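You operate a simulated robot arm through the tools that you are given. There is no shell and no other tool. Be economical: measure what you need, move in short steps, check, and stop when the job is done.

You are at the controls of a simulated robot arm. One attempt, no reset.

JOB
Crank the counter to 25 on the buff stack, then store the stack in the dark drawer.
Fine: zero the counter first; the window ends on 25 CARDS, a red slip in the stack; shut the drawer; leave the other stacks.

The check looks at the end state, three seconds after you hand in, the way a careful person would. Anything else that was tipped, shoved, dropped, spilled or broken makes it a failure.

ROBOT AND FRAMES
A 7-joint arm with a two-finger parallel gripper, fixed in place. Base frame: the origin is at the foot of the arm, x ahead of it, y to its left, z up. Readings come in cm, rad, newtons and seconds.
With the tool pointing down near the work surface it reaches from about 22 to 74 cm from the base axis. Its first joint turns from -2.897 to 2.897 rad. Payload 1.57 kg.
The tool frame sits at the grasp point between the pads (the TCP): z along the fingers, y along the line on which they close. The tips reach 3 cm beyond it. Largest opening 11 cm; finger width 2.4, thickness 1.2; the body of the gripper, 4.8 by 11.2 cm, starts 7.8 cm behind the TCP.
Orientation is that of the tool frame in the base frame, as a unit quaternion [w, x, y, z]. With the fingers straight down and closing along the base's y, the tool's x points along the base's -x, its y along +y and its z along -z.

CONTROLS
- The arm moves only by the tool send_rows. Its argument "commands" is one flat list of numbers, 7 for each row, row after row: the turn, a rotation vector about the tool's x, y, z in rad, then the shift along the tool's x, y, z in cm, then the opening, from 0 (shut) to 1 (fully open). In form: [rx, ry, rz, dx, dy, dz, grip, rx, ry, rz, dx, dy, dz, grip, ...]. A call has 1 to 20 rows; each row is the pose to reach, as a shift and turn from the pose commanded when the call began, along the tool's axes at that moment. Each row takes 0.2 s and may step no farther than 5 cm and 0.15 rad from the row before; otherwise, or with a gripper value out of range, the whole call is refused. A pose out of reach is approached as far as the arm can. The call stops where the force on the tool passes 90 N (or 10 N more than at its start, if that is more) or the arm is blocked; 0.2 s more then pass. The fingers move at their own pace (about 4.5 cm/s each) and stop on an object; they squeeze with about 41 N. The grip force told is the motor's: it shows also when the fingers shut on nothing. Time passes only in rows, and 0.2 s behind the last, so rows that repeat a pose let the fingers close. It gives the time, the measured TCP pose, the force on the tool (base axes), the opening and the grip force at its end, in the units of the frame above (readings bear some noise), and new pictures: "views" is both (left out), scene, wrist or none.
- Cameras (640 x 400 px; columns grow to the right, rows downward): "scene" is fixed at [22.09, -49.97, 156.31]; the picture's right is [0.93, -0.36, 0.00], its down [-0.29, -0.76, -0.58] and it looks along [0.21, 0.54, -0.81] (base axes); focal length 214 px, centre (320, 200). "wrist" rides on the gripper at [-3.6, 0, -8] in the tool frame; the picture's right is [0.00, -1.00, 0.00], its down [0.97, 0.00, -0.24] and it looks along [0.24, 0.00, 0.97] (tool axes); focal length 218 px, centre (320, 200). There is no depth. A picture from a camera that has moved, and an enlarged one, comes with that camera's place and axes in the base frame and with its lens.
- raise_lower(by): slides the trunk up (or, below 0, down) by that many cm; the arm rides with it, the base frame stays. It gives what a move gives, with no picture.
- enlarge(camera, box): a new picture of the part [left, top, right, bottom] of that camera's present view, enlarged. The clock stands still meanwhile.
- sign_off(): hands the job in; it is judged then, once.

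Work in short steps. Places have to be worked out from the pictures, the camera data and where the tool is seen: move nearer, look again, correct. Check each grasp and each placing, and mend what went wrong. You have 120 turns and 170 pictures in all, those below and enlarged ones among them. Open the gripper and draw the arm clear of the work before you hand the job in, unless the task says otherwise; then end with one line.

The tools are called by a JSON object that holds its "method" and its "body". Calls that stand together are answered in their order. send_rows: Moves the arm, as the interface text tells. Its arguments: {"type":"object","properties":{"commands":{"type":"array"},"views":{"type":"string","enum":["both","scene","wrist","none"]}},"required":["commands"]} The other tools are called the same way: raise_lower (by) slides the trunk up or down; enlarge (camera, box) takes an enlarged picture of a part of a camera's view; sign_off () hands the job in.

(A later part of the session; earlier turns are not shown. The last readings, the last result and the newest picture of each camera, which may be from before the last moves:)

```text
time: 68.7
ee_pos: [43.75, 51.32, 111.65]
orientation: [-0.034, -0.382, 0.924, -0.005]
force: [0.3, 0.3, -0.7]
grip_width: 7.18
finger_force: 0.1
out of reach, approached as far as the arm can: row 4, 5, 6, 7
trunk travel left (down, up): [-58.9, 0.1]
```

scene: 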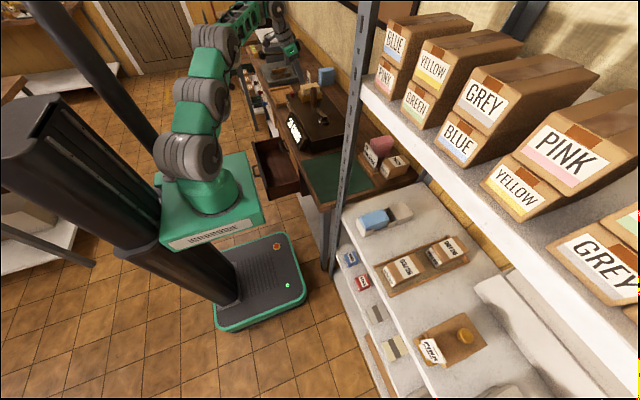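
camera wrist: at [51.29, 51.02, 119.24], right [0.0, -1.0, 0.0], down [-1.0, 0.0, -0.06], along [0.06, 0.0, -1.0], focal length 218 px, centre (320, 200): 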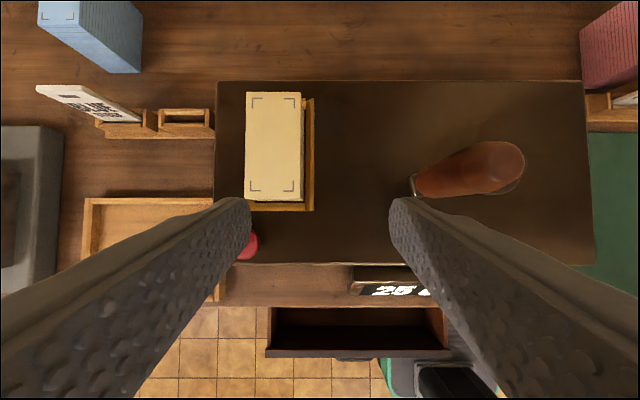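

Continue the yaw to π/2 while pulling in radially.

{"method": "send_rows", "body": {"commands": [0, 0, -0.14, 3, 0, 0, 0.65, 0, 0, -0.28, 6, 0, -1, 0.65, 0, 0, -0.42, 8.5, 0, -1, 0.65, 0, 0, -0.56, 8.5, 0, -1, 0.65, 0, 0, -0.7, 8.5, 0, -1, 0.65, 0, 0, -0.78, 8.5, 0, -1, 1, 0, 0, -0.78, 8.5, 0, -1, 1], "views": "wrist"}}

```text
time: 70.3
ee_pos: [40.53, 42.04, 113.91]
orientation: [0.03, 0.706, -0.706, 0.051]
force: [0.4, 0.0, 0.6]
grip_width: 11.03
finger_force: 0.1
out of reach, approached as far as the arm can: row 1
trunk travel left (down, up): [-58.9, 0.1]
camera wrist: at [40.1, 46.48, 121.39], right [1.0, 0.0, 0.03], down [-0.01, -0.94, 0.35], along [0.03, -0.35, -0.94], focal length 218 px, centre (320, 200)
```

wrist: 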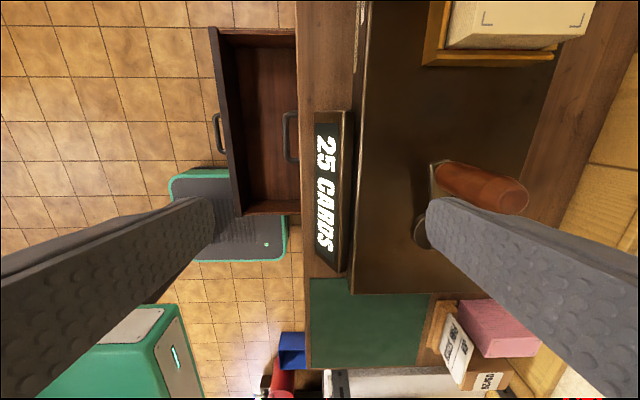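

Now extend over the stack with 0.25 rad tilt toward +y: first +y, then +x.

{"method": "send_rows", "body": {"commands": [0, -0.1, 0, -4, -1, -0.5, 1, 0, -0.2, 0, -8, -2.5, -0.5, 1, 0, -0.3, 0, -11, -5, -0.5, 1, 0, -0.37, 0, -12.4, -9, -0.3, 1, 0, -0.37, 0, -12.4, -13, 0, 1, 0, -0.37, 0, -12.4, -16.5, 0, 1, 0, -0.37, 0, -12.4, -16.5, 0, 1]}}

```text
time: 71.9
ee_pos: [50.23, 53.02, 112.21]
orientation: [-0.102, 0.702, -0.7, -0.078]
force: [1.4, 0.5, 0.4]
grip_width: 10.99
finger_force: 0.1
out of reach, approached as far as the arm can: row 4, 5, 6, 7
trunk travel left (down, up): [-58.9, 0.1]
camera wrist: at [49.98, 54.41, 120.81], right [1.0, 0.0, 0.03], down [0.0, -1.0, -0.01], along [0.03, 0.01, -1.0], focal length 218 px, centre (320, 200)
```

scene: 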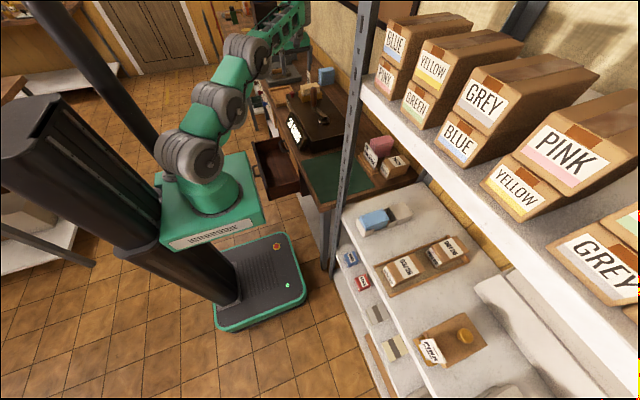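
wrist: 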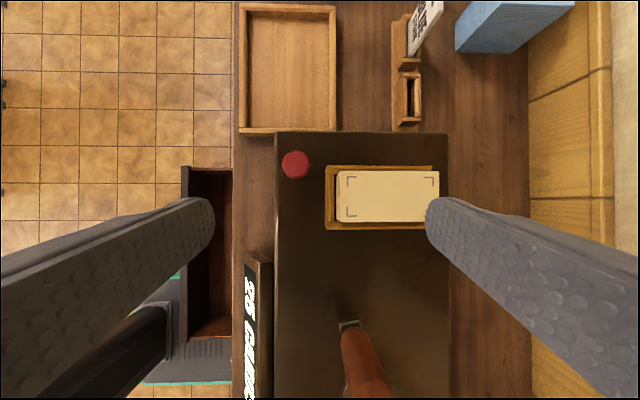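

Over the stack row but 6.5 cm short in x. Try a larger tilt (+0.3) with the x move.

{"method": "send_rows", "body": {"commands": [0, -0.1, 0, 0, 0, -1, 1, 0, -0.2, 0, 0, -1, -1, 1, 0, -0.3, 0, 0, -2.5, -1, 1, 0, -0.3, 0, 0, -4.5, -0.5, 1, 0, -0.3, 0, 0, -6.5, 0, 1, 0, -0.3, 0, 0, -6.5, 0, 1]}}

```text
time: 73.3
ee_pos: [56.57, 52.96, 112.0]
orientation: [-0.205, 0.683, -0.676, -0.185]
force: [-0.9, -0.2, 0.1]
grip_width: 11.0
finger_force: 0.0
out of reach, approached as far as the arm can: row 5
trunk travel left (down, up): [-58.9, 0.1]
camera wrist: at [56.19, 51.76, 120.65], right [1.0, 0.0, 0.03], down [0.01, -0.95, -0.31], along [0.03, 0.31, -0.95], focal length 218 px, centre (320, 200)
```

scene: 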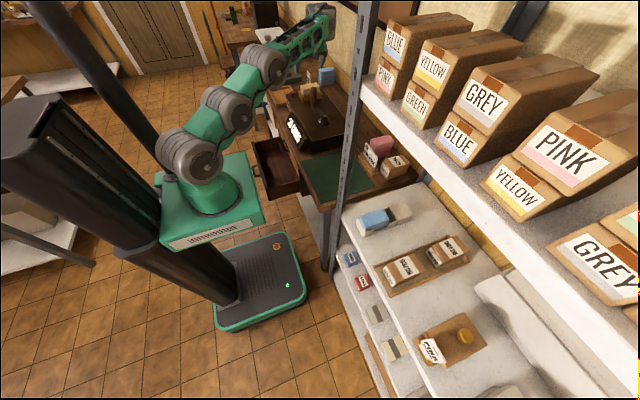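
wrist: 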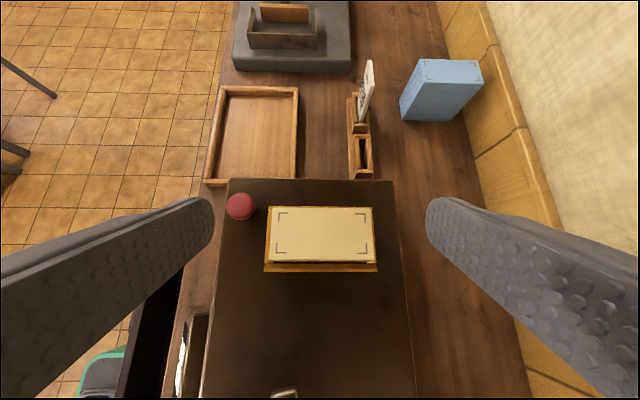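

Now the fingers straddle the stack's ends. Descend 6.5 cm and check clearances.

{"method": "send_rows", "body": {"commands": [0, 0, 0, 0.9, -0.05, 2, 1, 0, 0, 0, 1.8, -0.1, 4, 1, 0, 0, 0, 2.65, -0.13, 6, 1, 0, 0, 0, 2.65, -0.13, 6, 1], "views": "wrist"}}

{"method": "enlarge", "body": {"camera": "scene", "box": [280, 50, 360, 130]}}

```text
time: 74.3
ee_pos: [57.16, 53.83, 105.74]
orientation: [-0.204, 0.683, -0.677, -0.184]
force: [0.1, 0.6, 1.1]
grip_width: 11.02
finger_force: 0.1
trunk travel left (down, up): [-58.9, 0.1]
camera wrist: at [56.8, 52.66, 114.33], right [1.0, 0.0, 0.03], down [0.01, -0.95, -0.31], along [0.03, 0.31, -0.95], focal length 218 px, centre (320, 200)
```

wrist: 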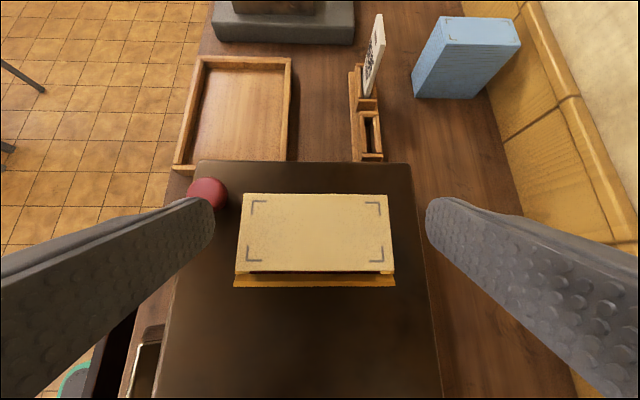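

```text
5.00 times, centred on (320, 90) of scene
camera zoom: at [22.09, -49.97, 156.31], right [0.93, -0.36, 0.0], down [-0.29, -0.76, -0.58], along [0.21, 0.54, -0.81], focal length 1072 px, centre (320, 750)
```

zoom: 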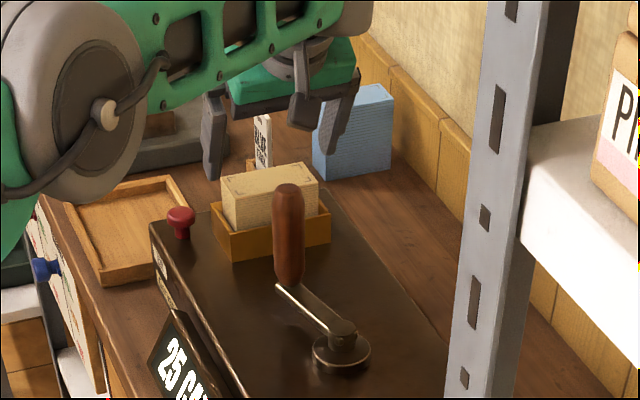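

Aligned. Descend another 5.4 cm around the stack ends.

{"method": "send_rows", "body": {"commands": [0, 0, 0, 0.9, 0.15, 1.5, 1, 0, 0, 0, 1.85, 0.3, 3.1, 1, 0, 0, 0, 2.78, 0.36, 4.6, 1, 0, 0, 0, 2.78, 0.36, 4.6, 1], "views": "wrist"}}

{"method": "enlarge", "body": {"camera": "scene", "box": [290, 60, 350, 120]}}

```text
time: 75.3
ee_pos: [56.77, 53.98, 101.42]
orientation: [-0.214, 0.683, -0.674, -0.184]
force: [-4.4, -6.1, 40.9]
grip_width: 10.93
finger_force: 0.0
trunk travel left (down, up): [-58.9, 0.1]
camera wrist: at [56.39, 52.59, 110.06], right [1.0, 0.0, 0.05], down [0.01, -0.95, -0.32], along [0.04, 0.32, -0.95], focal length 218 px, centre (320, 200)
```

wrist: 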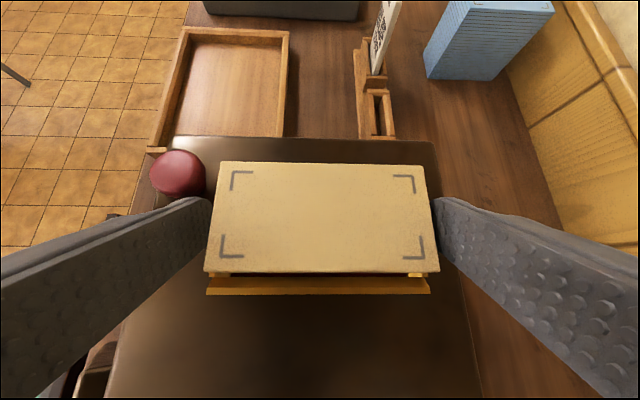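

```text
6.67 times, centred on (320, 90) of scene
camera zoom: at [22.09, -49.97, 156.31], right [0.93, -0.36, 0.0], down [-0.29, -0.76, -0.58], along [0.21, 0.54, -0.81], focal length 1430 px, centre (320, 933)
```

zoom: 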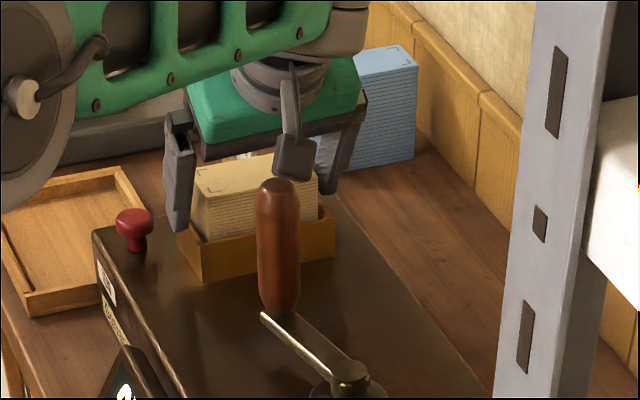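

There's 40 N upward contact; possibly a bracket on the wrist touching the crank handle. Check closely.

{"method": "enlarge", "body": {"camera": "scene", "box": [305, 70, 335, 90]}}

{"method": "enlarge", "body": {"camera": "scene", "box": [280, 90, 350, 150]}}

```text
16.00 times, centred on (320, 80) of scene
camera zoom: at [22.09, -49.97, 156.31], right [0.93, -0.36, 0.0], down [-0.29, -0.76, -0.58], along [0.21, 0.54, -0.81], focal length 3432 px, centre (320, 2120)
```

zoom: 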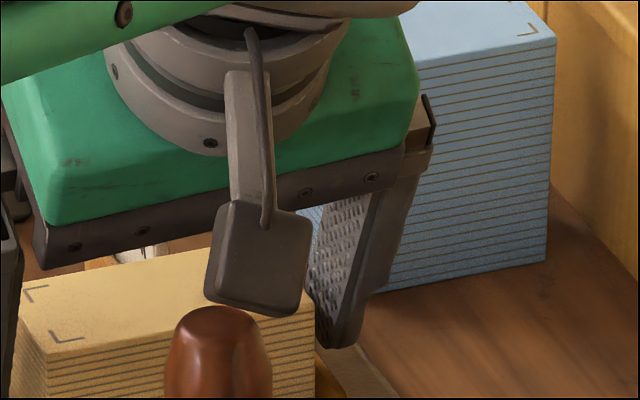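

```text
6.67 times, centred on (315, 120) of scene
camera zoom: at [22.09, -49.97, 156.31], right [0.93, -0.36, 0.0], down [-0.29, -0.76, -0.58], along [0.21, 0.54, -0.81], focal length 1430 px, centre (353, 733)
```

zoom: 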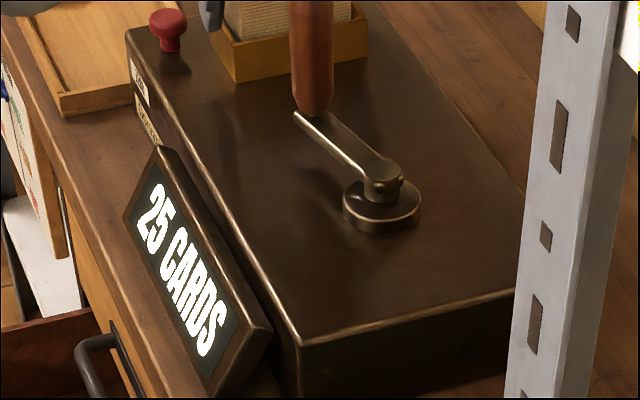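

Handle and count are untouched; the fingertips rest on the holder's end walls. Ease up ~1.3 cm (to unload) and close on the stack ends.

{"method": "send_rows", "body": {"commands": [0, 0, 0, -0.69, 0, -1.1, 1, 0, 0, 0, -0.69, 0, -1.1, 0.9, 0, 0, 0, -0.69, 0, -1.1, 0.8, 0, 0, 0, -0.69, 0, -1.1, 0.75, 0, 0, 0, -0.69, 0, -1.1, 0.75], "views": "wrist"}}

{"method": "enlarge", "body": {"camera": "scene", "box": [295, 65, 345, 105]}}

```text
time: 76.5
ee_pos: [56.85, 54.0, 101.56]
orientation: [-0.205, 0.682, -0.677, -0.184]
force: [9.3, 7.3, 13.9]
grip_width: 10.93
finger_force: 15.2
trunk travel left (down, up): [-58.9, 0.1]
camera wrist: at [56.56, 52.74, 110.18], right [1.0, 0.0, 0.03], down [0.01, -0.95, -0.31], along [0.03, 0.31, -0.95], focal length 218 px, centre (320, 200)
```

wrist: 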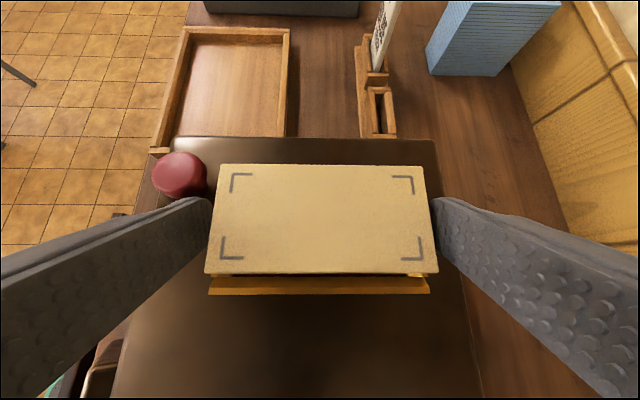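

```text
10.00 times, centred on (320, 85) of scene
camera zoom: at [22.09, -49.97, 156.31], right [0.93, -0.36, 0.0], down [-0.29, -0.76, -0.58], along [0.21, 0.54, -0.81], focal length 2145 px, centre (320, 1350)
```

zoom: 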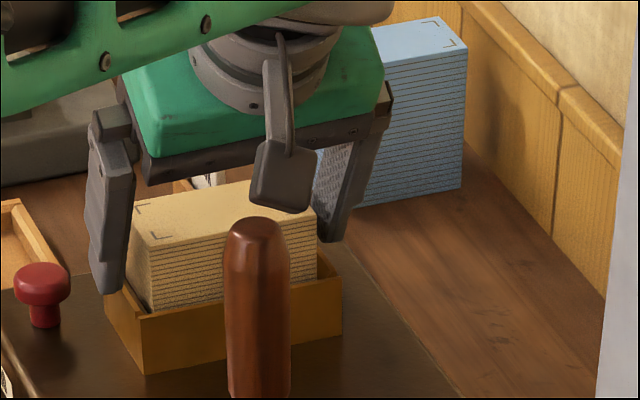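

The fingers are pinching the holder's end walls (10.93 wide). Open, raise 1 cm, and close on the stack only.

{"method": "send_rows", "body": {"commands": [0, 0, 0, 0, 0, 0, 1, 0, 0, 0, -0.53, 0, -0.85, 1, 0, 0, 0, -0.53, 0, -0.85, 1, 0, 0, 0, -0.53, 0, -0.85, 0.9, 0, 0, 0, -0.53, 0, -0.85, 0.8, 0, 0, 0, -0.53, 0, -0.85, 0.7, 0, 0, 0, -0.53, 0, -0.85, 0.7], "views": "wrist"}}

{"method": "enlarge", "body": {"camera": "scene", "box": [295, 65, 345, 105]}}

```text
time: 78.1
ee_pos: [56.82, 53.96, 102.43]
orientation: [-0.204, 0.683, -0.677, -0.185]
force: [0.1, -0.2, -1.3]
grip_width: 8.97
finger_force: 32.7
trunk travel left (down, up): [-58.9, 0.1]
camera wrist: at [56.49, 52.73, 111.15], right [1.0, 0.0, 0.03], down [0.01, -0.95, -0.31], along [0.03, 0.31, -0.95], focal length 218 px, centre (320, 200)
```

wrist: 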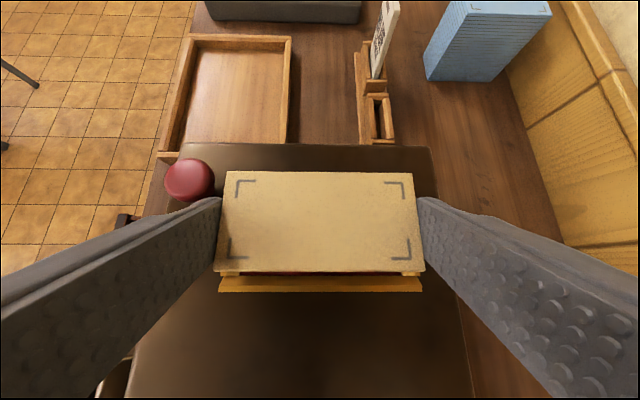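

```text
10.00 times, centred on (320, 85) of scene
camera zoom: at [22.09, -49.97, 156.31], right [0.93, -0.36, 0.0], down [-0.29, -0.76, -0.58], along [0.21, 0.54, -0.81], focal length 2145 px, centre (320, 1350)
```

zoom: 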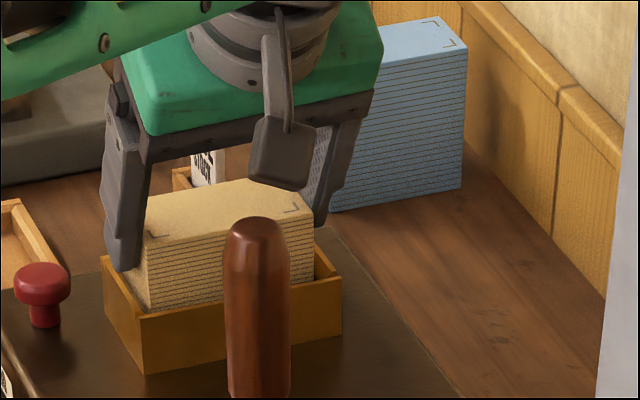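

Stack is gripped by the ends (8.97 cm). Lift straight up 9 cm and check.

{"method": "send_rows", "body": {"commands": [0, 0, 0, -1.1, -0.06, -1.7, 0.7, 0, 0, 0, -2.2, -0.12, -3.4, 0.7, 0, 0, 0, -3.5, -0.2, -5.5, 0.7, 0, 0, 0, -4.8, -0.27, -7.6, 0.7, 0, 0, 0, -4.8, -0.27, -7.6, 0.7], "views": "wrist"}}

{"method": "enlarge", "body": {"camera": "scene", "box": [295, 50, 345, 100]}}

```text
time: 79.3
ee_pos: [56.47, 53.43, 111.09]
orientation: [-0.204, 0.682, -0.678, -0.183]
force: [1.0, 0.0, -0.1]
grip_width: 7.71
finger_force: 0.1
out of reach, approached as far as the arm can: row 4, 5
trunk travel left (down, up): [-58.9, 0.1]
camera wrist: at [56.2, 52.18, 119.78], right [1.0, 0.0, 0.03], down [0.01, -0.95, -0.31], along [0.03, 0.31, -0.95], focal length 218 px, centre (320, 200)
```

wrist: 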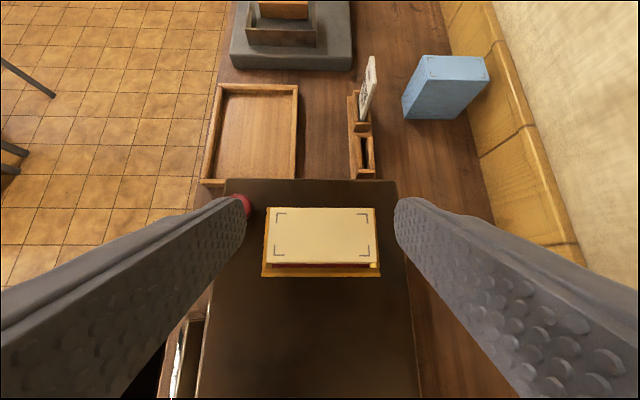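

```text
8.00 times, centred on (320, 75) of scene
camera zoom: at [22.09, -49.97, 156.31], right [0.93, -0.36, 0.0], down [-0.29, -0.76, -0.58], along [0.21, 0.54, -0.81], focal length 1716 px, centre (320, 1200)
```

zoom: 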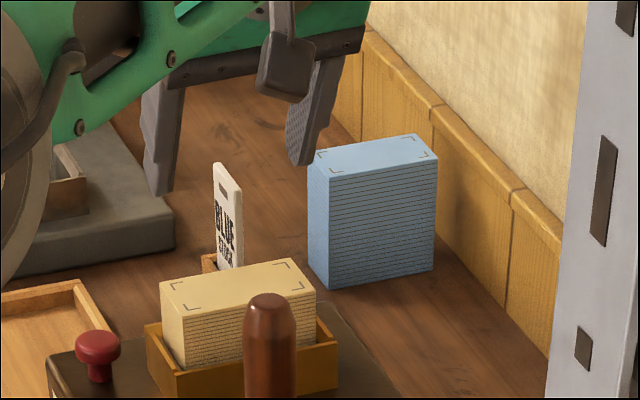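

The stack slipped out and stayed seated in its holder. Check its state closely, then re-open and redescend slightly deeper.

{"method": "send_rows", "body": {"commands": [0, 0, 0, 0, 0, 0, 1, 0, 0, 0, 0, 0, 0, 1, 0, 0, 0, 1.4, -0.05, 2.6, 1, 0, 0, 0, 2.8, -0.1, 5.2, 1, 0, 0, 0, 4.5, -0.16, 8.25, 1, 0, 0, 0, 4.5, -0.16, 8.25, 1], "views": "wrist"}}

{"method": "enlarge", "body": {"camera": "scene", "box": [295, 65, 345, 105]}}

```text
time: 80.7
ee_pos: [57.07, 53.89, 101.87]
orientation: [-0.206, 0.683, -0.676, -0.185]
force: [0.0, 0.4, -0.5]
grip_width: 11.02
finger_force: 0.0
trunk travel left (down, up): [-58.9, 0.1]
camera wrist: at [56.7, 52.74, 110.58], right [1.0, 0.0, 0.03], down [0.01, -0.95, -0.31], along [0.03, 0.31, -0.95], focal length 218 px, centre (320, 200)
```

wrist: 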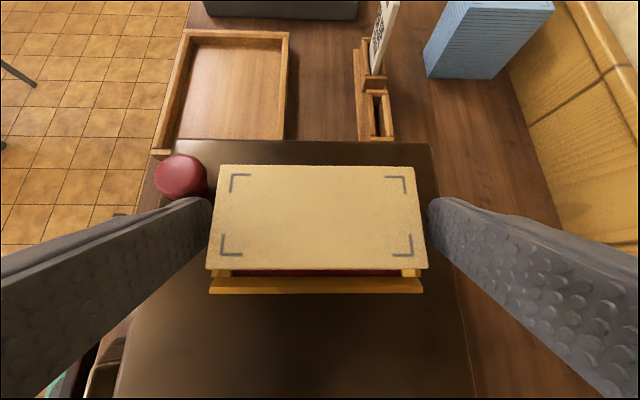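

```text
10.00 times, centred on (320, 85) of scene
camera zoom: at [22.09, -49.97, 156.31], right [0.93, -0.36, 0.0], down [-0.29, -0.76, -0.58], along [0.21, 0.54, -0.81], focal length 2145 px, centre (320, 1350)
```

zoom: 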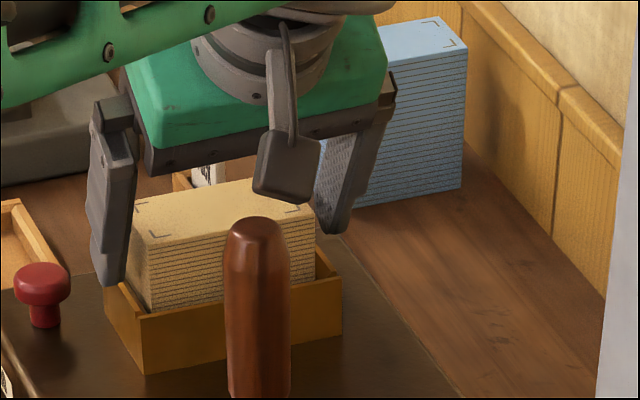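

Close fully here at TCP z 101.9.

{"method": "send_rows", "body": {"commands": [0, 0, 0, 0, 0, -0.1, 0.85, 0, 0, 0, 0, 0, -0.1, 0.6, 0, 0, 0, 0, 0, -0.1, 0.3, 0, 0, 0, 0, 0, -0.1, 0, 0, 0, 0, 0, 0, -0.1, 0], "views": "wrist"}}

```text
time: 81.9
ee_pos: [56.85, 53.85, 101.83]
orientation: [-0.205, 0.683, -0.677, -0.183]
force: [1.0, 0.3, 0.0]
grip_width: 8.97
finger_force: 41.9
trunk travel left (down, up): [-58.9, 0.1]
camera wrist: at [56.63, 52.68, 110.58], right [1.0, 0.0, 0.03], down [0.01, -0.95, -0.31], along [0.03, 0.31, -0.95], focal length 218 px, centre (320, 200)
```

wrist: 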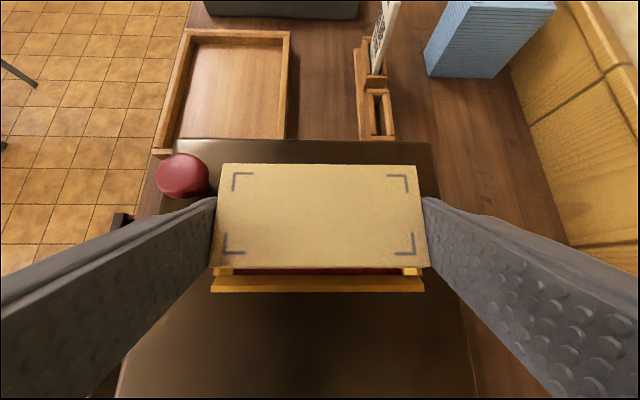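

Full grip force 42 N. Lift slowly 3 cm and check.

{"method": "send_rows", "body": {"commands": [0, 0, 0, -0.27, -0.02, -0.42, 0, 0, 0, 0, -0.53, -0.03, -0.85, 0, 0, 0, 0, -0.8, -0.05, -1.3, 0, 0, 0, 0, -1.06, -0.06, -1.7, 0, 0, 0, 0, -1.33, -0.08, -2.1, 0, 0, 0, 0, -1.6, -0.1, -2.55, 0, 0, 0, 0, -1.6, -0.1, -2.55, 0], "views": "wrist"}}

{"method": "enlarge", "body": {"camera": "scene", "box": [295, 65, 345, 105]}}

```text
time: 83.5
ee_pos: [56.89, 53.85, 104.82]
orientation: [-0.203, 0.683, -0.677, -0.184]
force: [-0.6, 0.9, -2.4]
grip_width: 9.01
finger_force: 41.1
trunk travel left (down, up): [-58.9, 0.1]
camera wrist: at [56.59, 52.62, 113.44], right [1.0, 0.0, 0.03], down [0.01, -0.95, -0.31], along [0.03, 0.31, -0.95], focal length 218 px, centre (320, 200)
```

wrist: 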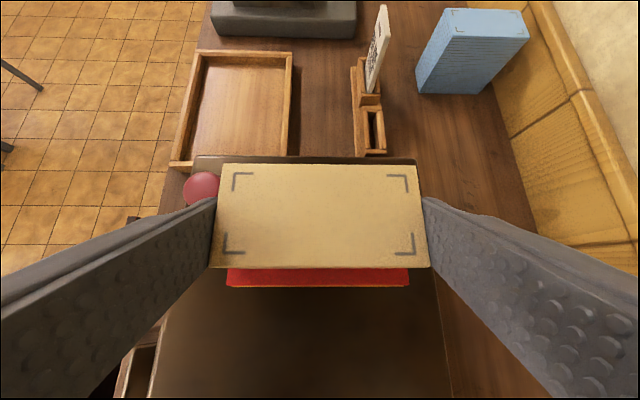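

```text
10.00 times, centred on (320, 85) of scene
camera zoom: at [22.09, -49.97, 156.31], right [0.93, -0.36, 0.0], down [-0.29, -0.76, -0.58], along [0.21, 0.54, -0.81], focal length 2145 px, centre (320, 1350)
```

zoom: 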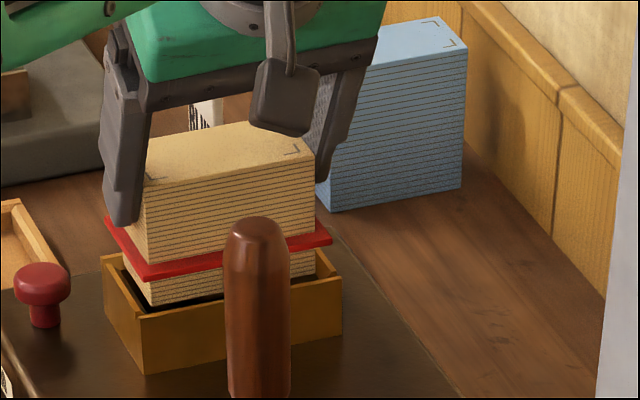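

Stack is up with the red slip in it. Lift 4 more, then carry straight toward -x at slow pace.

{"method": "send_rows", "body": {"commands": [0, 0, 0, -0.6, 0, -1, 0, 0, 0, 0, -1.3, 0, -2, 0, 0, 0, 0, -2.1, -0.1, -3.4, 0, 0, 0, 0, -2.2, 1, -3.5, 0, 0, 0, 0, -2.3, 3, -3.6, 0, 0, 0, 0, -2.4, 5, -3.8, 0, 0, 0, 0, -2.6, 7, -4, 0, 0, 0, 0, -2.8, 9, -4.2, 0, 0, 0, 0, -3, 11, -4.5, 0, 0, 0, 0, -3, 13, -4.5, 0, 0, 0, 0, -3, 15, -4.5, 0, 0, 0, 0, -3, 15, -4.5, 0]}}

```text
time: 86.1
ee_pos: [41.84, 54.13, 109.61]
orientation: [-0.203, 0.683, -0.677, -0.184]
force: [0.3, 0.2, -1.7]
grip_width: 8.97
finger_force: 40.6
trunk travel left (down, up): [-58.9, 0.1]
camera wrist: at [41.41, 52.89, 118.36], right [1.0, 0.0, 0.03], down [0.01, -0.95, -0.31], along [0.03, 0.31, -0.95], focal length 218 px, centre (320, 200)
```

scene: 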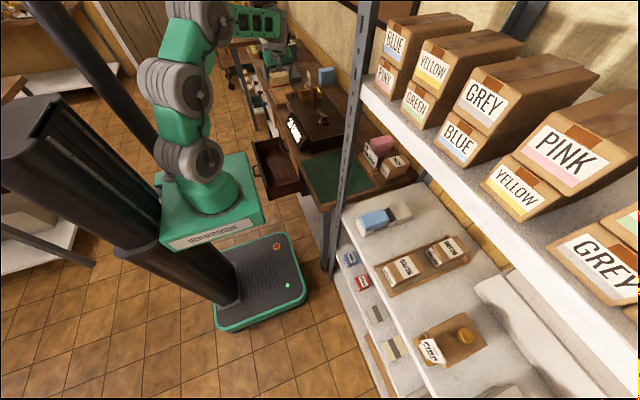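
wrist: 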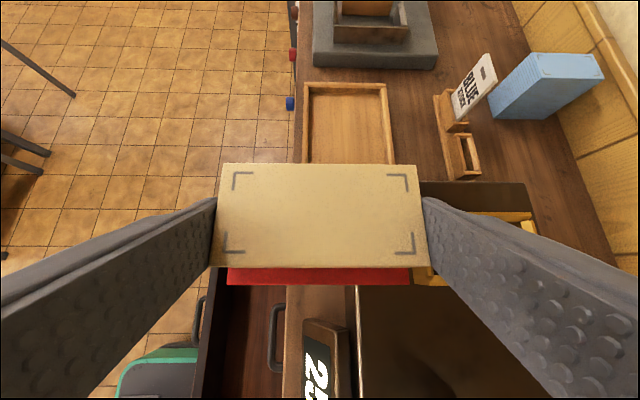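

Secure. Now rotate to yaw 0, tool straight down, while moving in front of the bench to about (29.5, 50, 112).

{"method": "send_rows", "body": {"commands": [0.034, 0.038, 0.128, 0.17, 1.02, -0.38, 0, 0.069, 0.076, 0.256, 0.33, 2.03, -0.75, 0, 0.103, 0.114, 0.384, 0.5, 3.05, -1.13, 0, 0.138, 0.152, 0.512, 0.66, 4.07, -1.5, 0, 0.172, 0.19, 0.64, 0.83, 5.1, -1.88, 0, 0.207, 0.228, 0.768, 1, 6.1, -2.25, 0, 0.241, 0.266, 0.895, 1.16, 7.1, -2.6, 0, 0.275, 0.304, 1.023, 1.32, 8.1, -3, 0, 0.31, 0.342, 1.151, 1.49, 9.15, -3.4, 0, 0.344, 0.38, 1.279, 1.65, 10.2, -3.75, 0, 0.379, 0.418, 1.407, 1.82, 11.2, -4.1, 0, 0.413, 0.456, 1.535, 1.98, 12.2, -4.5, 0, 0.413, 0.456, 1.535, 1.98, 12.2, -4.5, 0]}}

```text
time: 88.9
ee_pos: [29.46, 50.02, 112.18]
orientation: [0.0, 0.001, 1.0, 0.001]
force: [0.9, -0.1, -0.8]
grip_width: 8.94
finger_force: 40.5
trunk travel left (down, up): [-58.9, 0.1]
camera wrist: at [32.98, 49.97, 120.14], right [0.0, -1.0, 0.0], down [-0.97, 0.0, 0.24], along [-0.24, 0.0, -0.97], focal length 218 px, centre (320, 200)
```

scene: 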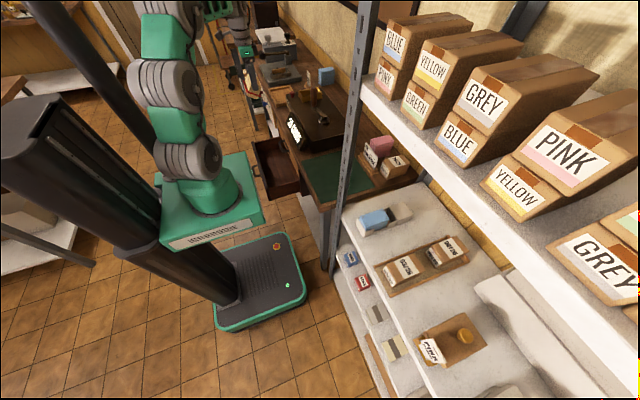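
wrist: 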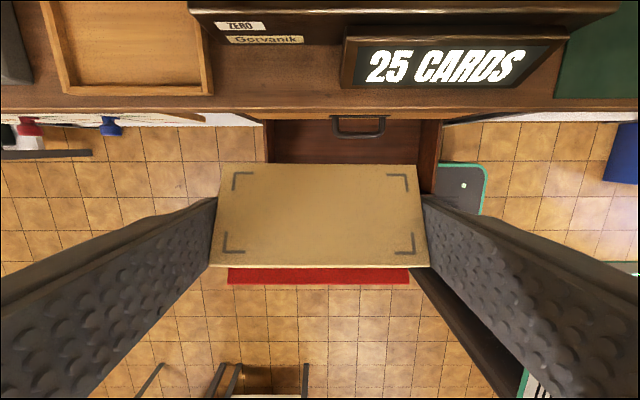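

The stack is tilted in-hand by the earlier 0.55 rad, so tilt the tool outward by that to level it, and shift to (29, 52.5).

{"method": "send_rows", "body": {"commands": [0, -0.11, 0, 0.1, 0.6, 0, 0, 0, -0.22, 0, 0.2, 1.2, 0, 0, 0, -0.33, 0, 0.3, 1.8, 0, 0, 0, -0.44, 0, 0.4, 2.2, 0, 0, 0, -0.55, 0, 0.5, 2.5, 0, 0, 0, -0.55, 0, 0.5, 2.5, 0, 0], "views": "none"}}

{"method": "raise_lower", "body": {"by": -29}}

{"method": "enlarge", "body": {"camera": "wrist", "box": [0, 0, 640, 400]}}

{"method": "enlarge", "body": {"camera": "scene", "box": [230, 90, 340, 200]}}

```text
time: 90.3
ee_pos: [28.96, 52.61, 112.19]
orientation: [0.273, 0.001, 0.962, 0.0]
force: [-0.4, -0.5, -2.8]
grip_width: 8.94
finger_force: 40.9
trunk travel left (down, up): [-58.9, 0.1]
```

```text
time: 93.2
ee_pos: [28.95, 52.56, 83.2]
orientation: [0.272, 0.001, 0.962, 0.001]
force: [0.5, 0.2, -1.7]
grip_width: 8.94
finger_force: 41.1
trunk travel left (down, up): [-29.9, 29.1]
```

```text
1.00 times, centred on (320, 200) of wrist
camera zoom: at [27.78, 52.47, 91.88], right [0.0, -1.0, 0.0], down [-0.95, 0.0, -0.3], along [0.3, 0.0, -0.95], focal length 218 px, centre (320, 200)
```

zoom: 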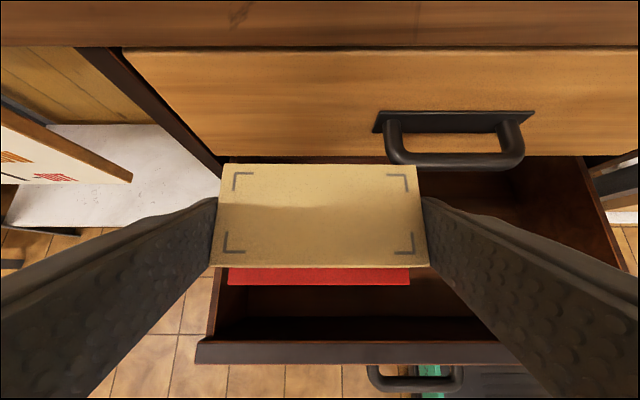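

```text
3.64 times, centred on (285, 145) of scene
camera zoom: at [22.09, -49.97, 156.31], right [0.93, -0.36, 0.0], down [-0.29, -0.76, -0.58], along [0.21, 0.54, -0.81], focal length 780 px, centre (447, 400)
```

zoom: 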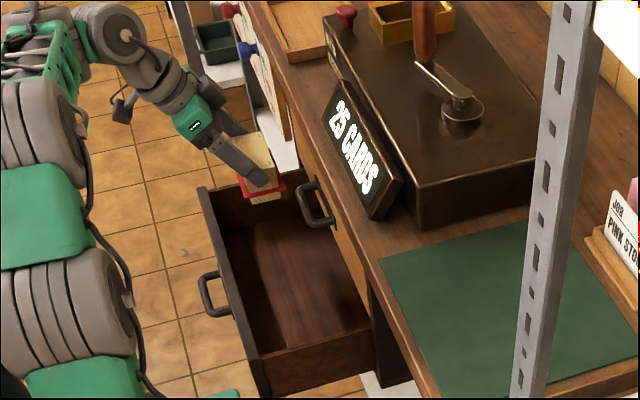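

Stack is level above the open drawer with clearance. Shift y -1.2 and lower 13 cm into the drawer.

{"method": "send_rows", "body": {"commands": [0, 0, 0, 0, -1.2, 0, 0, 0, 0, 0, 1.4, -1.2, 2.2, 0, 0, 0, 0, 2.7, -1.2, 4.4, 0, 0, 0, 0, 4.1, -1.2, 6.7, 0, 0, 0, 0, 5.4, -1.2, 8.9, 0, 0, 0, 0, 6.8, -1.2, 11.1, 0, 0, 0, 0, 6.8, -1.2, 11.1, 0], "views": "wrist"}}

{"method": "enlarge", "body": {"camera": "scene", "box": [250, 110, 320, 170]}}

```text
time: 94.8
ee_pos: [28.98, 51.44, 70.31]
orientation: [0.272, 0.001, 0.962, 0.001]
force: [-0.5, 0.0, -2.8]
grip_width: 8.97
finger_force: 41.0
trunk travel left (down, up): [-29.9, 29.1]
camera wrist: at [27.8, 51.35, 79.02], right [0.0, -1.0, 0.0], down [-0.95, 0.0, -0.3], along [0.3, 0.0, -0.95], focal length 218 px, centre (320, 200)
```

wrist: 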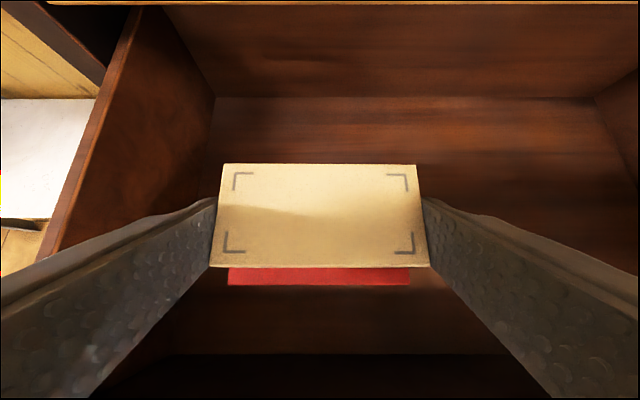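

```text
6.67 times, centred on (285, 140) of scene
camera zoom: at [22.09, -49.97, 156.31], right [0.93, -0.36, 0.0], down [-0.29, -0.76, -0.58], along [0.21, 0.54, -0.81], focal length 1430 px, centre (553, 600)
```

zoom: 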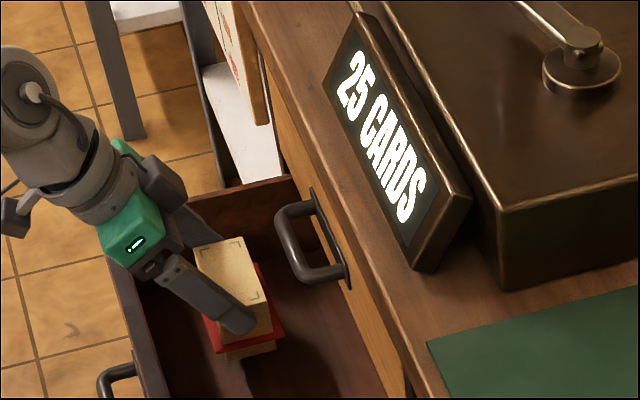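

Inside the drawer, still hanging. Lower another 3 cm slowly watching force.

{"method": "send_rows", "body": {"commands": [0, 0, 0, 0.26, 0, 0.43, 0, 0, 0, 0, 0.52, 0, 0.85, 0, 0, 0, 0, 0.79, 0, 1.28, 0, 0, 0, 0, 1.05, 0, 1.7, 0, 0, 0, 0, 1.31, 0, 2.13, 0, 0, 0, 0, 1.57, 0, 2.56, 0], "views": "none"}}

{"method": "enlarge", "body": {"camera": "scene", "box": [250, 110, 320, 170]}}

```text
time: 96.2
ee_pos: [29.06, 51.37, 67.81]
orientation: [0.275, 0.003, 0.961, 0.005]
force: [0.2, -4.6, 29.1]
grip_width: 8.96
finger_force: 40.9
trunk travel left (down, up): [-29.9, 29.1]
```

```text
6.67 times, centred on (285, 140) of scene
camera zoom: at [22.09, -49.97, 156.31], right [0.93, -0.36, 0.0], down [-0.29, -0.76, -0.58], along [0.21, 0.54, -0.81], focal length 1430 px, centre (553, 600)
```

zoom: 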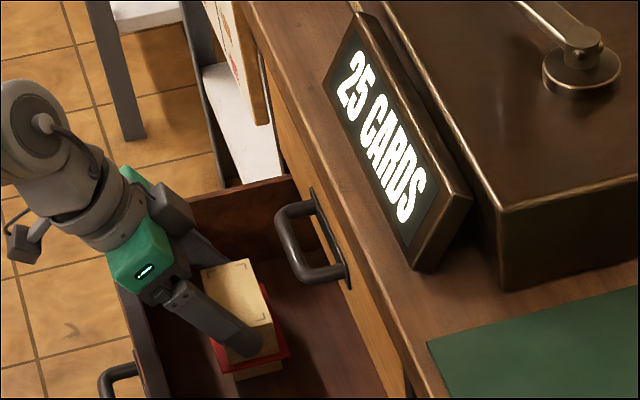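

Stack is on the drawer floor (29 N). Unload slightly, open the fingers, and then rise straight up.

{"method": "send_rows", "body": {"commands": [0, 0, 0, -0.2, 0, -0.35, 0, 0, 0, 0, -0.2, 0, -0.35, 0.88, 0, 0, 0, -0.2, 0, -0.35, 0.97, 0, 0, 0, -0.2, 0, -0.35, 0.97, 0, 0, 0, -1, 0, -1.7, 0.97, 0, 0, 0, -2.1, 0, -3.4, 0.97, 0, 0, 0, -3.7, 0, -6, 0.97, 0, 0, 0, -5.8, 0, -9.4, 0.97, 0, 0, 0, -7.4, 0, -12, 0.97, 0, 0, 0, -7.4, 0, -12, 0.97]}}

{"method": "enlarge", "body": {"camera": "scene", "box": [250, 110, 320, 170]}}

```text
time: 98.4
ee_pos: [28.95, 51.38, 81.3]
orientation: [0.272, 0.001, 0.962, 0.002]
force: [-0.5, 0.2, -0.1]
grip_width: 10.66
finger_force: 0.0
trunk travel left (down, up): [-29.9, 29.1]
camera wrist: at [27.78, 51.3, 90.03], right [0.0, -1.0, 0.0], down [-0.95, 0.0, -0.3], along [0.3, 0.0, -0.95], focal length 218 px, centre (320, 200)
```

scene: 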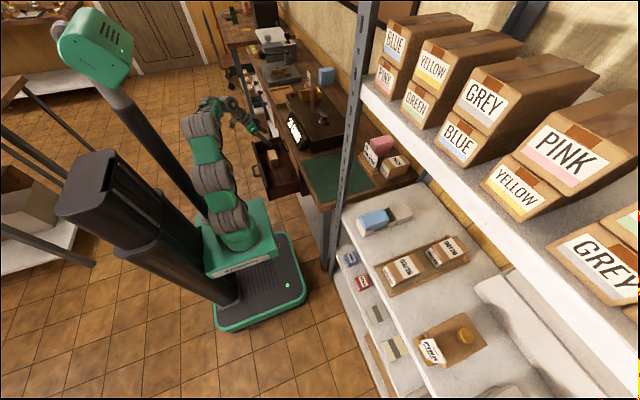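
wrist: 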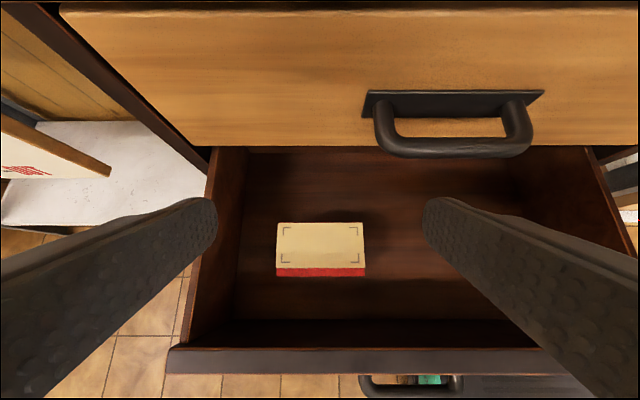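

```text
6.67 times, centred on (285, 140) of scene
camera zoom: at [22.09, -49.97, 156.31], right [0.93, -0.36, 0.0], down [-0.29, -0.76, -0.58], along [0.21, 0.54, -0.81], focal length 1430 px, centre (553, 600)
```

zoom: 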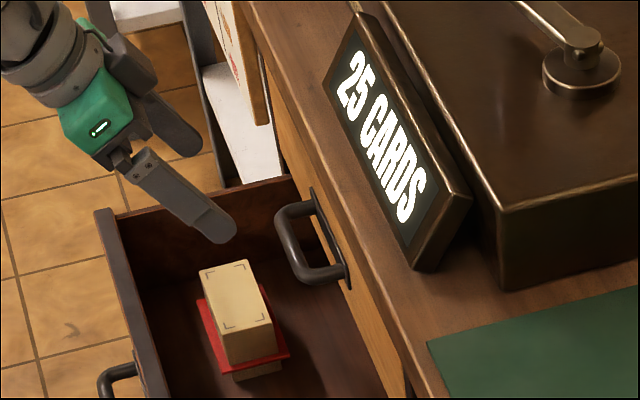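

Stack stands upright in the drawer with its red slip. Now close the fingers, move back in front of the panel (y≈53), and lower to its height.

{"method": "send_rows", "body": {"commands": [0, 0, 0, 2.76, 0.4, -1.7, 0.5, 0, 0, 0, 5.5, 0.8, -3.4, 0.2, 0, 0, 0, 8.3, 1.2, -5.1, 0, 0, 0, 0, 11.05, 1.6, -6.8, 0, 0, 0, 0, 11.05, 1.6, -6.8, 0, 0, 0, 0, 11.05, 1.6, -6.8, 0]}}

```text
time: 99.8
ee_pos: [16.23, 52.87, 81.4]
orientation: [0.272, 0.001, 0.962, 0.001]
force: [0.5, -0.2, 0.0]
grip_width: 0.0
finger_force: 7.2
trunk travel left (down, up): [-29.9, 29.1]
camera wrist: at [14.99, 52.77, 90.03], right [0.0, -1.0, 0.0], down [-0.95, 0.0, -0.3], along [0.3, 0.0, -0.95], focal length 218 px, centre (320, 200)
```

scene: 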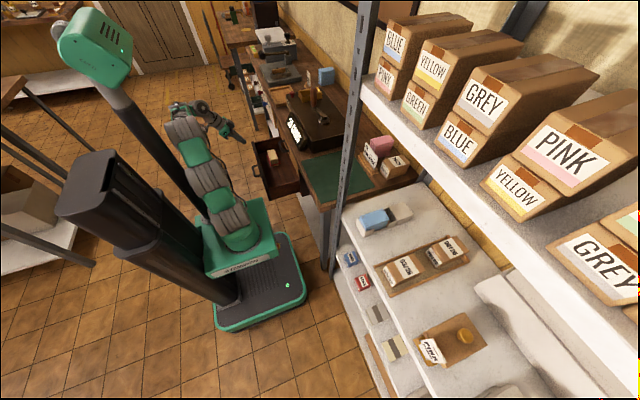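
wrist: 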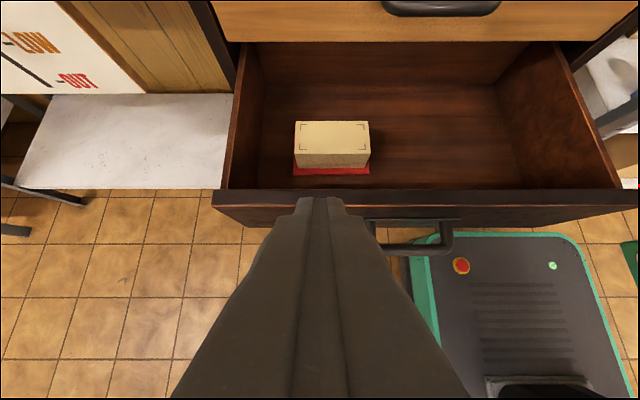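

Aligned in front of the panel, left of the bar. Lower 12.4 cm.

{"method": "send_rows", "body": {"commands": [0, 0, 0, 2, 0, 2.6, 0, 0, 0, 0, 3.8, 0, 5.2, 0, 0, 0, 0, 5.5, 0, 7.7, 0, 0, 0, 0, 7.2, 0, 10.1, 0, 0, 0, 0, 7.2, 0, 10.1, 0]}}

```text
time: 101.0
ee_pos: [15.15, 52.96, 69.02]
orientation: [0.272, 0.0, 0.962, 0.001]
force: [-0.2, -0.4, 0.7]
grip_width: 0.0
finger_force: 20.7
trunk travel left (down, up): [-29.9, 29.1]
camera wrist: at [13.99, 52.94, 77.62], right [0.0, -1.0, 0.0], down [-0.95, 0.0, -0.3], along [0.3, 0.0, -0.95], focal length 218 px, centre (320, 200)
```

scene: 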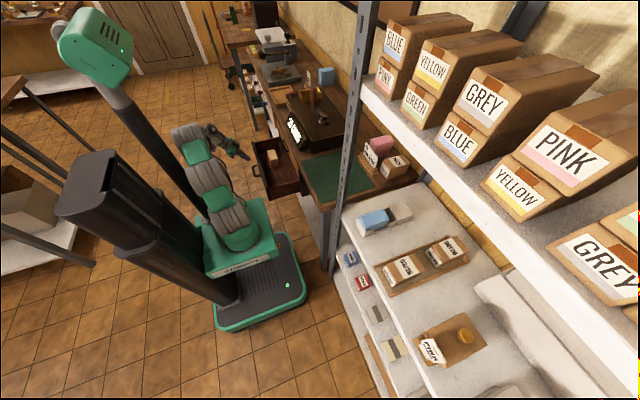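
wrist: 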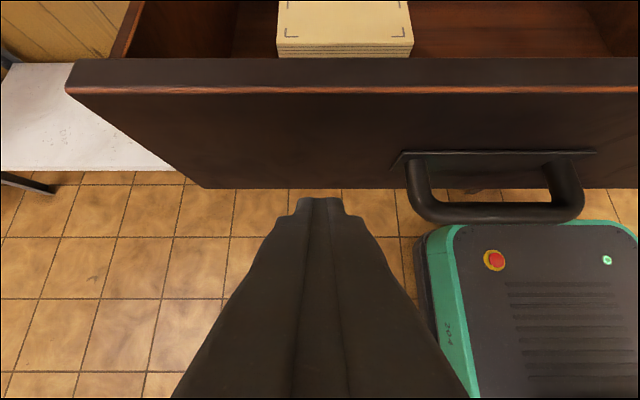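

Tip is facing the panel at z≈66.5. Push +x slowly, 16 cm at 1 cm per row.

{"method": "send_rows", "body": {"commands": [0, 0, 0, -0.85, 0, 0.52, 0, 0, 0, 0, -1.7, 0, 1.05, 0, 0, 0, 0, -2.55, 0, 1.57, 0, 0, 0, 0, -3.4, 0, 2.1, 0, 0, 0, 0, -4.25, 0, 2.62, 0, 0, 0, 0, -5.1, 0, 3.14, 0, 0, 0, 0, -5.95, 0, 3.67, 0, 0, 0, 0, -6.8, 0, 4.19, 0, 0, 0, 0, -7.65, 0, 4.72, 0, 0, 0, 0, -8.5, 0, 5.24, 0, 0, 0, 0, -9.35, 0, 5.76, 0, 0, 0, 0, -10.2, 0, 6.29, 0, 0, 0, 0, -11.05, 0, 6.81, 0, 0, 0, 0, -11.9, 0, 7.34, 0, 0, 0, 0, -12.75, 0, 7.86, 0, 0, 0, 0, -13.6, 0, 8.38, 0]}}

{"method": "enlarge", "body": {"camera": "scene", "box": [240, 110, 330, 190]}}

```text
time: 104.4
ee_pos: [31.25, 52.85, 68.94]
orientation: [0.273, 0.001, 0.962, 0.001]
force: [0.1, -0.2, 0.2]
grip_width: 0.0
finger_force: 20.9
trunk travel left (down, up): [-29.9, 29.1]
camera wrist: at [30.06, 52.84, 77.56], right [0.0, -1.0, 0.0], down [-0.95, 0.0, -0.3], along [0.3, 0.0, -0.95], focal length 218 px, centre (320, 200)
```

scene: 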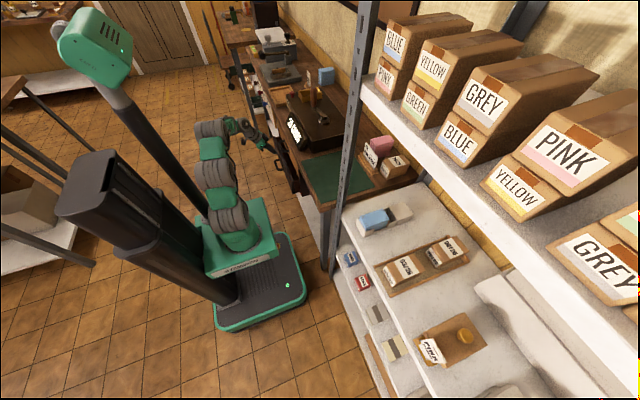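
wrist: 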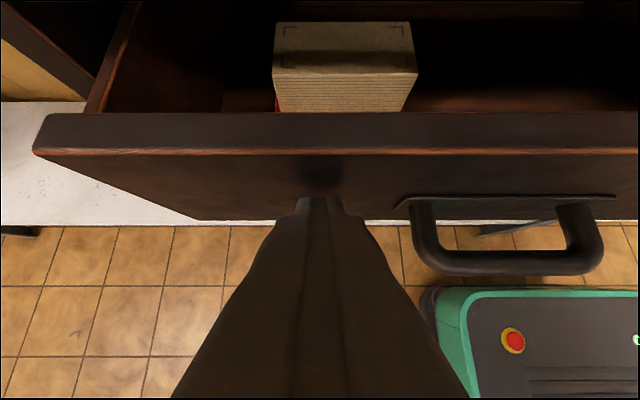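

```text
5.00 times, centred on (285, 150) of scene
camera zoom: at [22.09, -49.97, 156.31], right [0.93, -0.36, 0.0], down [-0.29, -0.76, -0.58], along [0.21, 0.54, -0.81], focal length 1072 px, centre (495, 450)
```

zoom: 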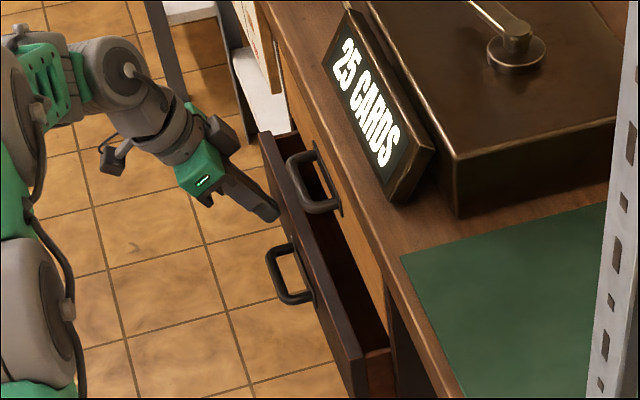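

Going well; ~4 cm left. Continue slowly until it seats.

{"method": "send_rows", "body": {"commands": [0, 0, 0, -0.42, 0, 0.26, 0, 0, 0, 0, -0.85, 0, 0.52, 0, 0, 0, 0, -1.27, 0, 0.79, 0, 0, 0, 0, -1.7, 0, 1.05, 0, 0, 0, 0, -2.12, 0, 1.31, 0, 0, 0, 0, -2.55, 0, 1.57, 0, 0, 0, 0, -2.97, 0, 1.83, 0, 0, 0, 0, -3.4, 0, 2.1, 0, 0, 0, 0, -3.82, 0, 2.36, 0, 0, 0, 0, -4.25, 0, 2.62, 0], "views": "wrist"}}

{"method": "enlarge", "body": {"camera": "scene", "box": [240, 110, 330, 190]}}

```text
time: 106.6
ee_pos: [35.81, 52.91, 68.83]
orientation: [0.272, -0.001, 0.962, 0.0]
force: [-23.1, -4.7, 2.9]
grip_width: 0.0
finger_force: 21.1
trunk travel left (down, up): [-29.9, 29.1]
camera wrist: at [34.67, 52.94, 77.54], right [0.0, -1.0, 0.0], down [-0.95, 0.0, -0.3], along [0.3, 0.0, -0.95], focal length 218 px, centre (320, 200)
```

wrist: 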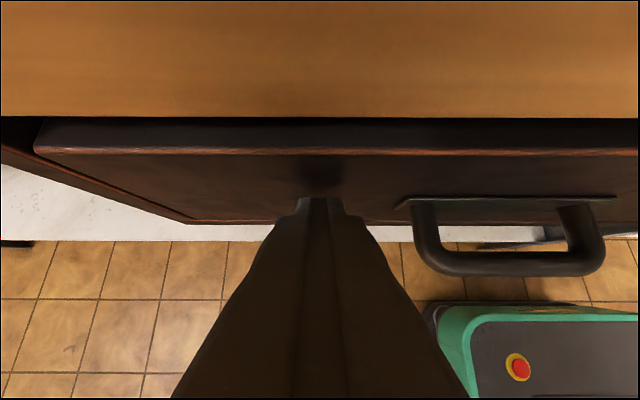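

```text
5.00 times, centred on (285, 150) of scene
camera zoom: at [22.09, -49.97, 156.31], right [0.93, -0.36, 0.0], down [-0.29, -0.76, -0.58], along [0.21, 0.54, -0.81], focal length 1072 px, centre (495, 450)
```

zoom: 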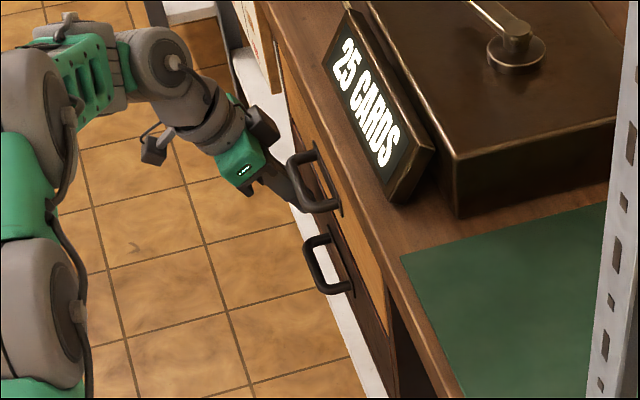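

Force indicates it has seated; press 0.7 cm more to confirm.

{"method": "send_rows", "body": {"commands": [0, 0, 0, -0.3, 0, 0.18, 0, 0, 0, 0, -0.6, 0, 0.37, 0, 0, 0, 0, -0.6, 0, 0.37, 0], "views": "none"}}

```text
time: 107.4
ee_pos: [35.88, 53.1, 68.77]
orientation: [0.268, -0.004, 0.963, -0.002]
force: [-79.2, -15.4, 5.1]
grip_width: 0.0
finger_force: 21.7
trunk travel left (down, up): [-29.9, 29.1]
```

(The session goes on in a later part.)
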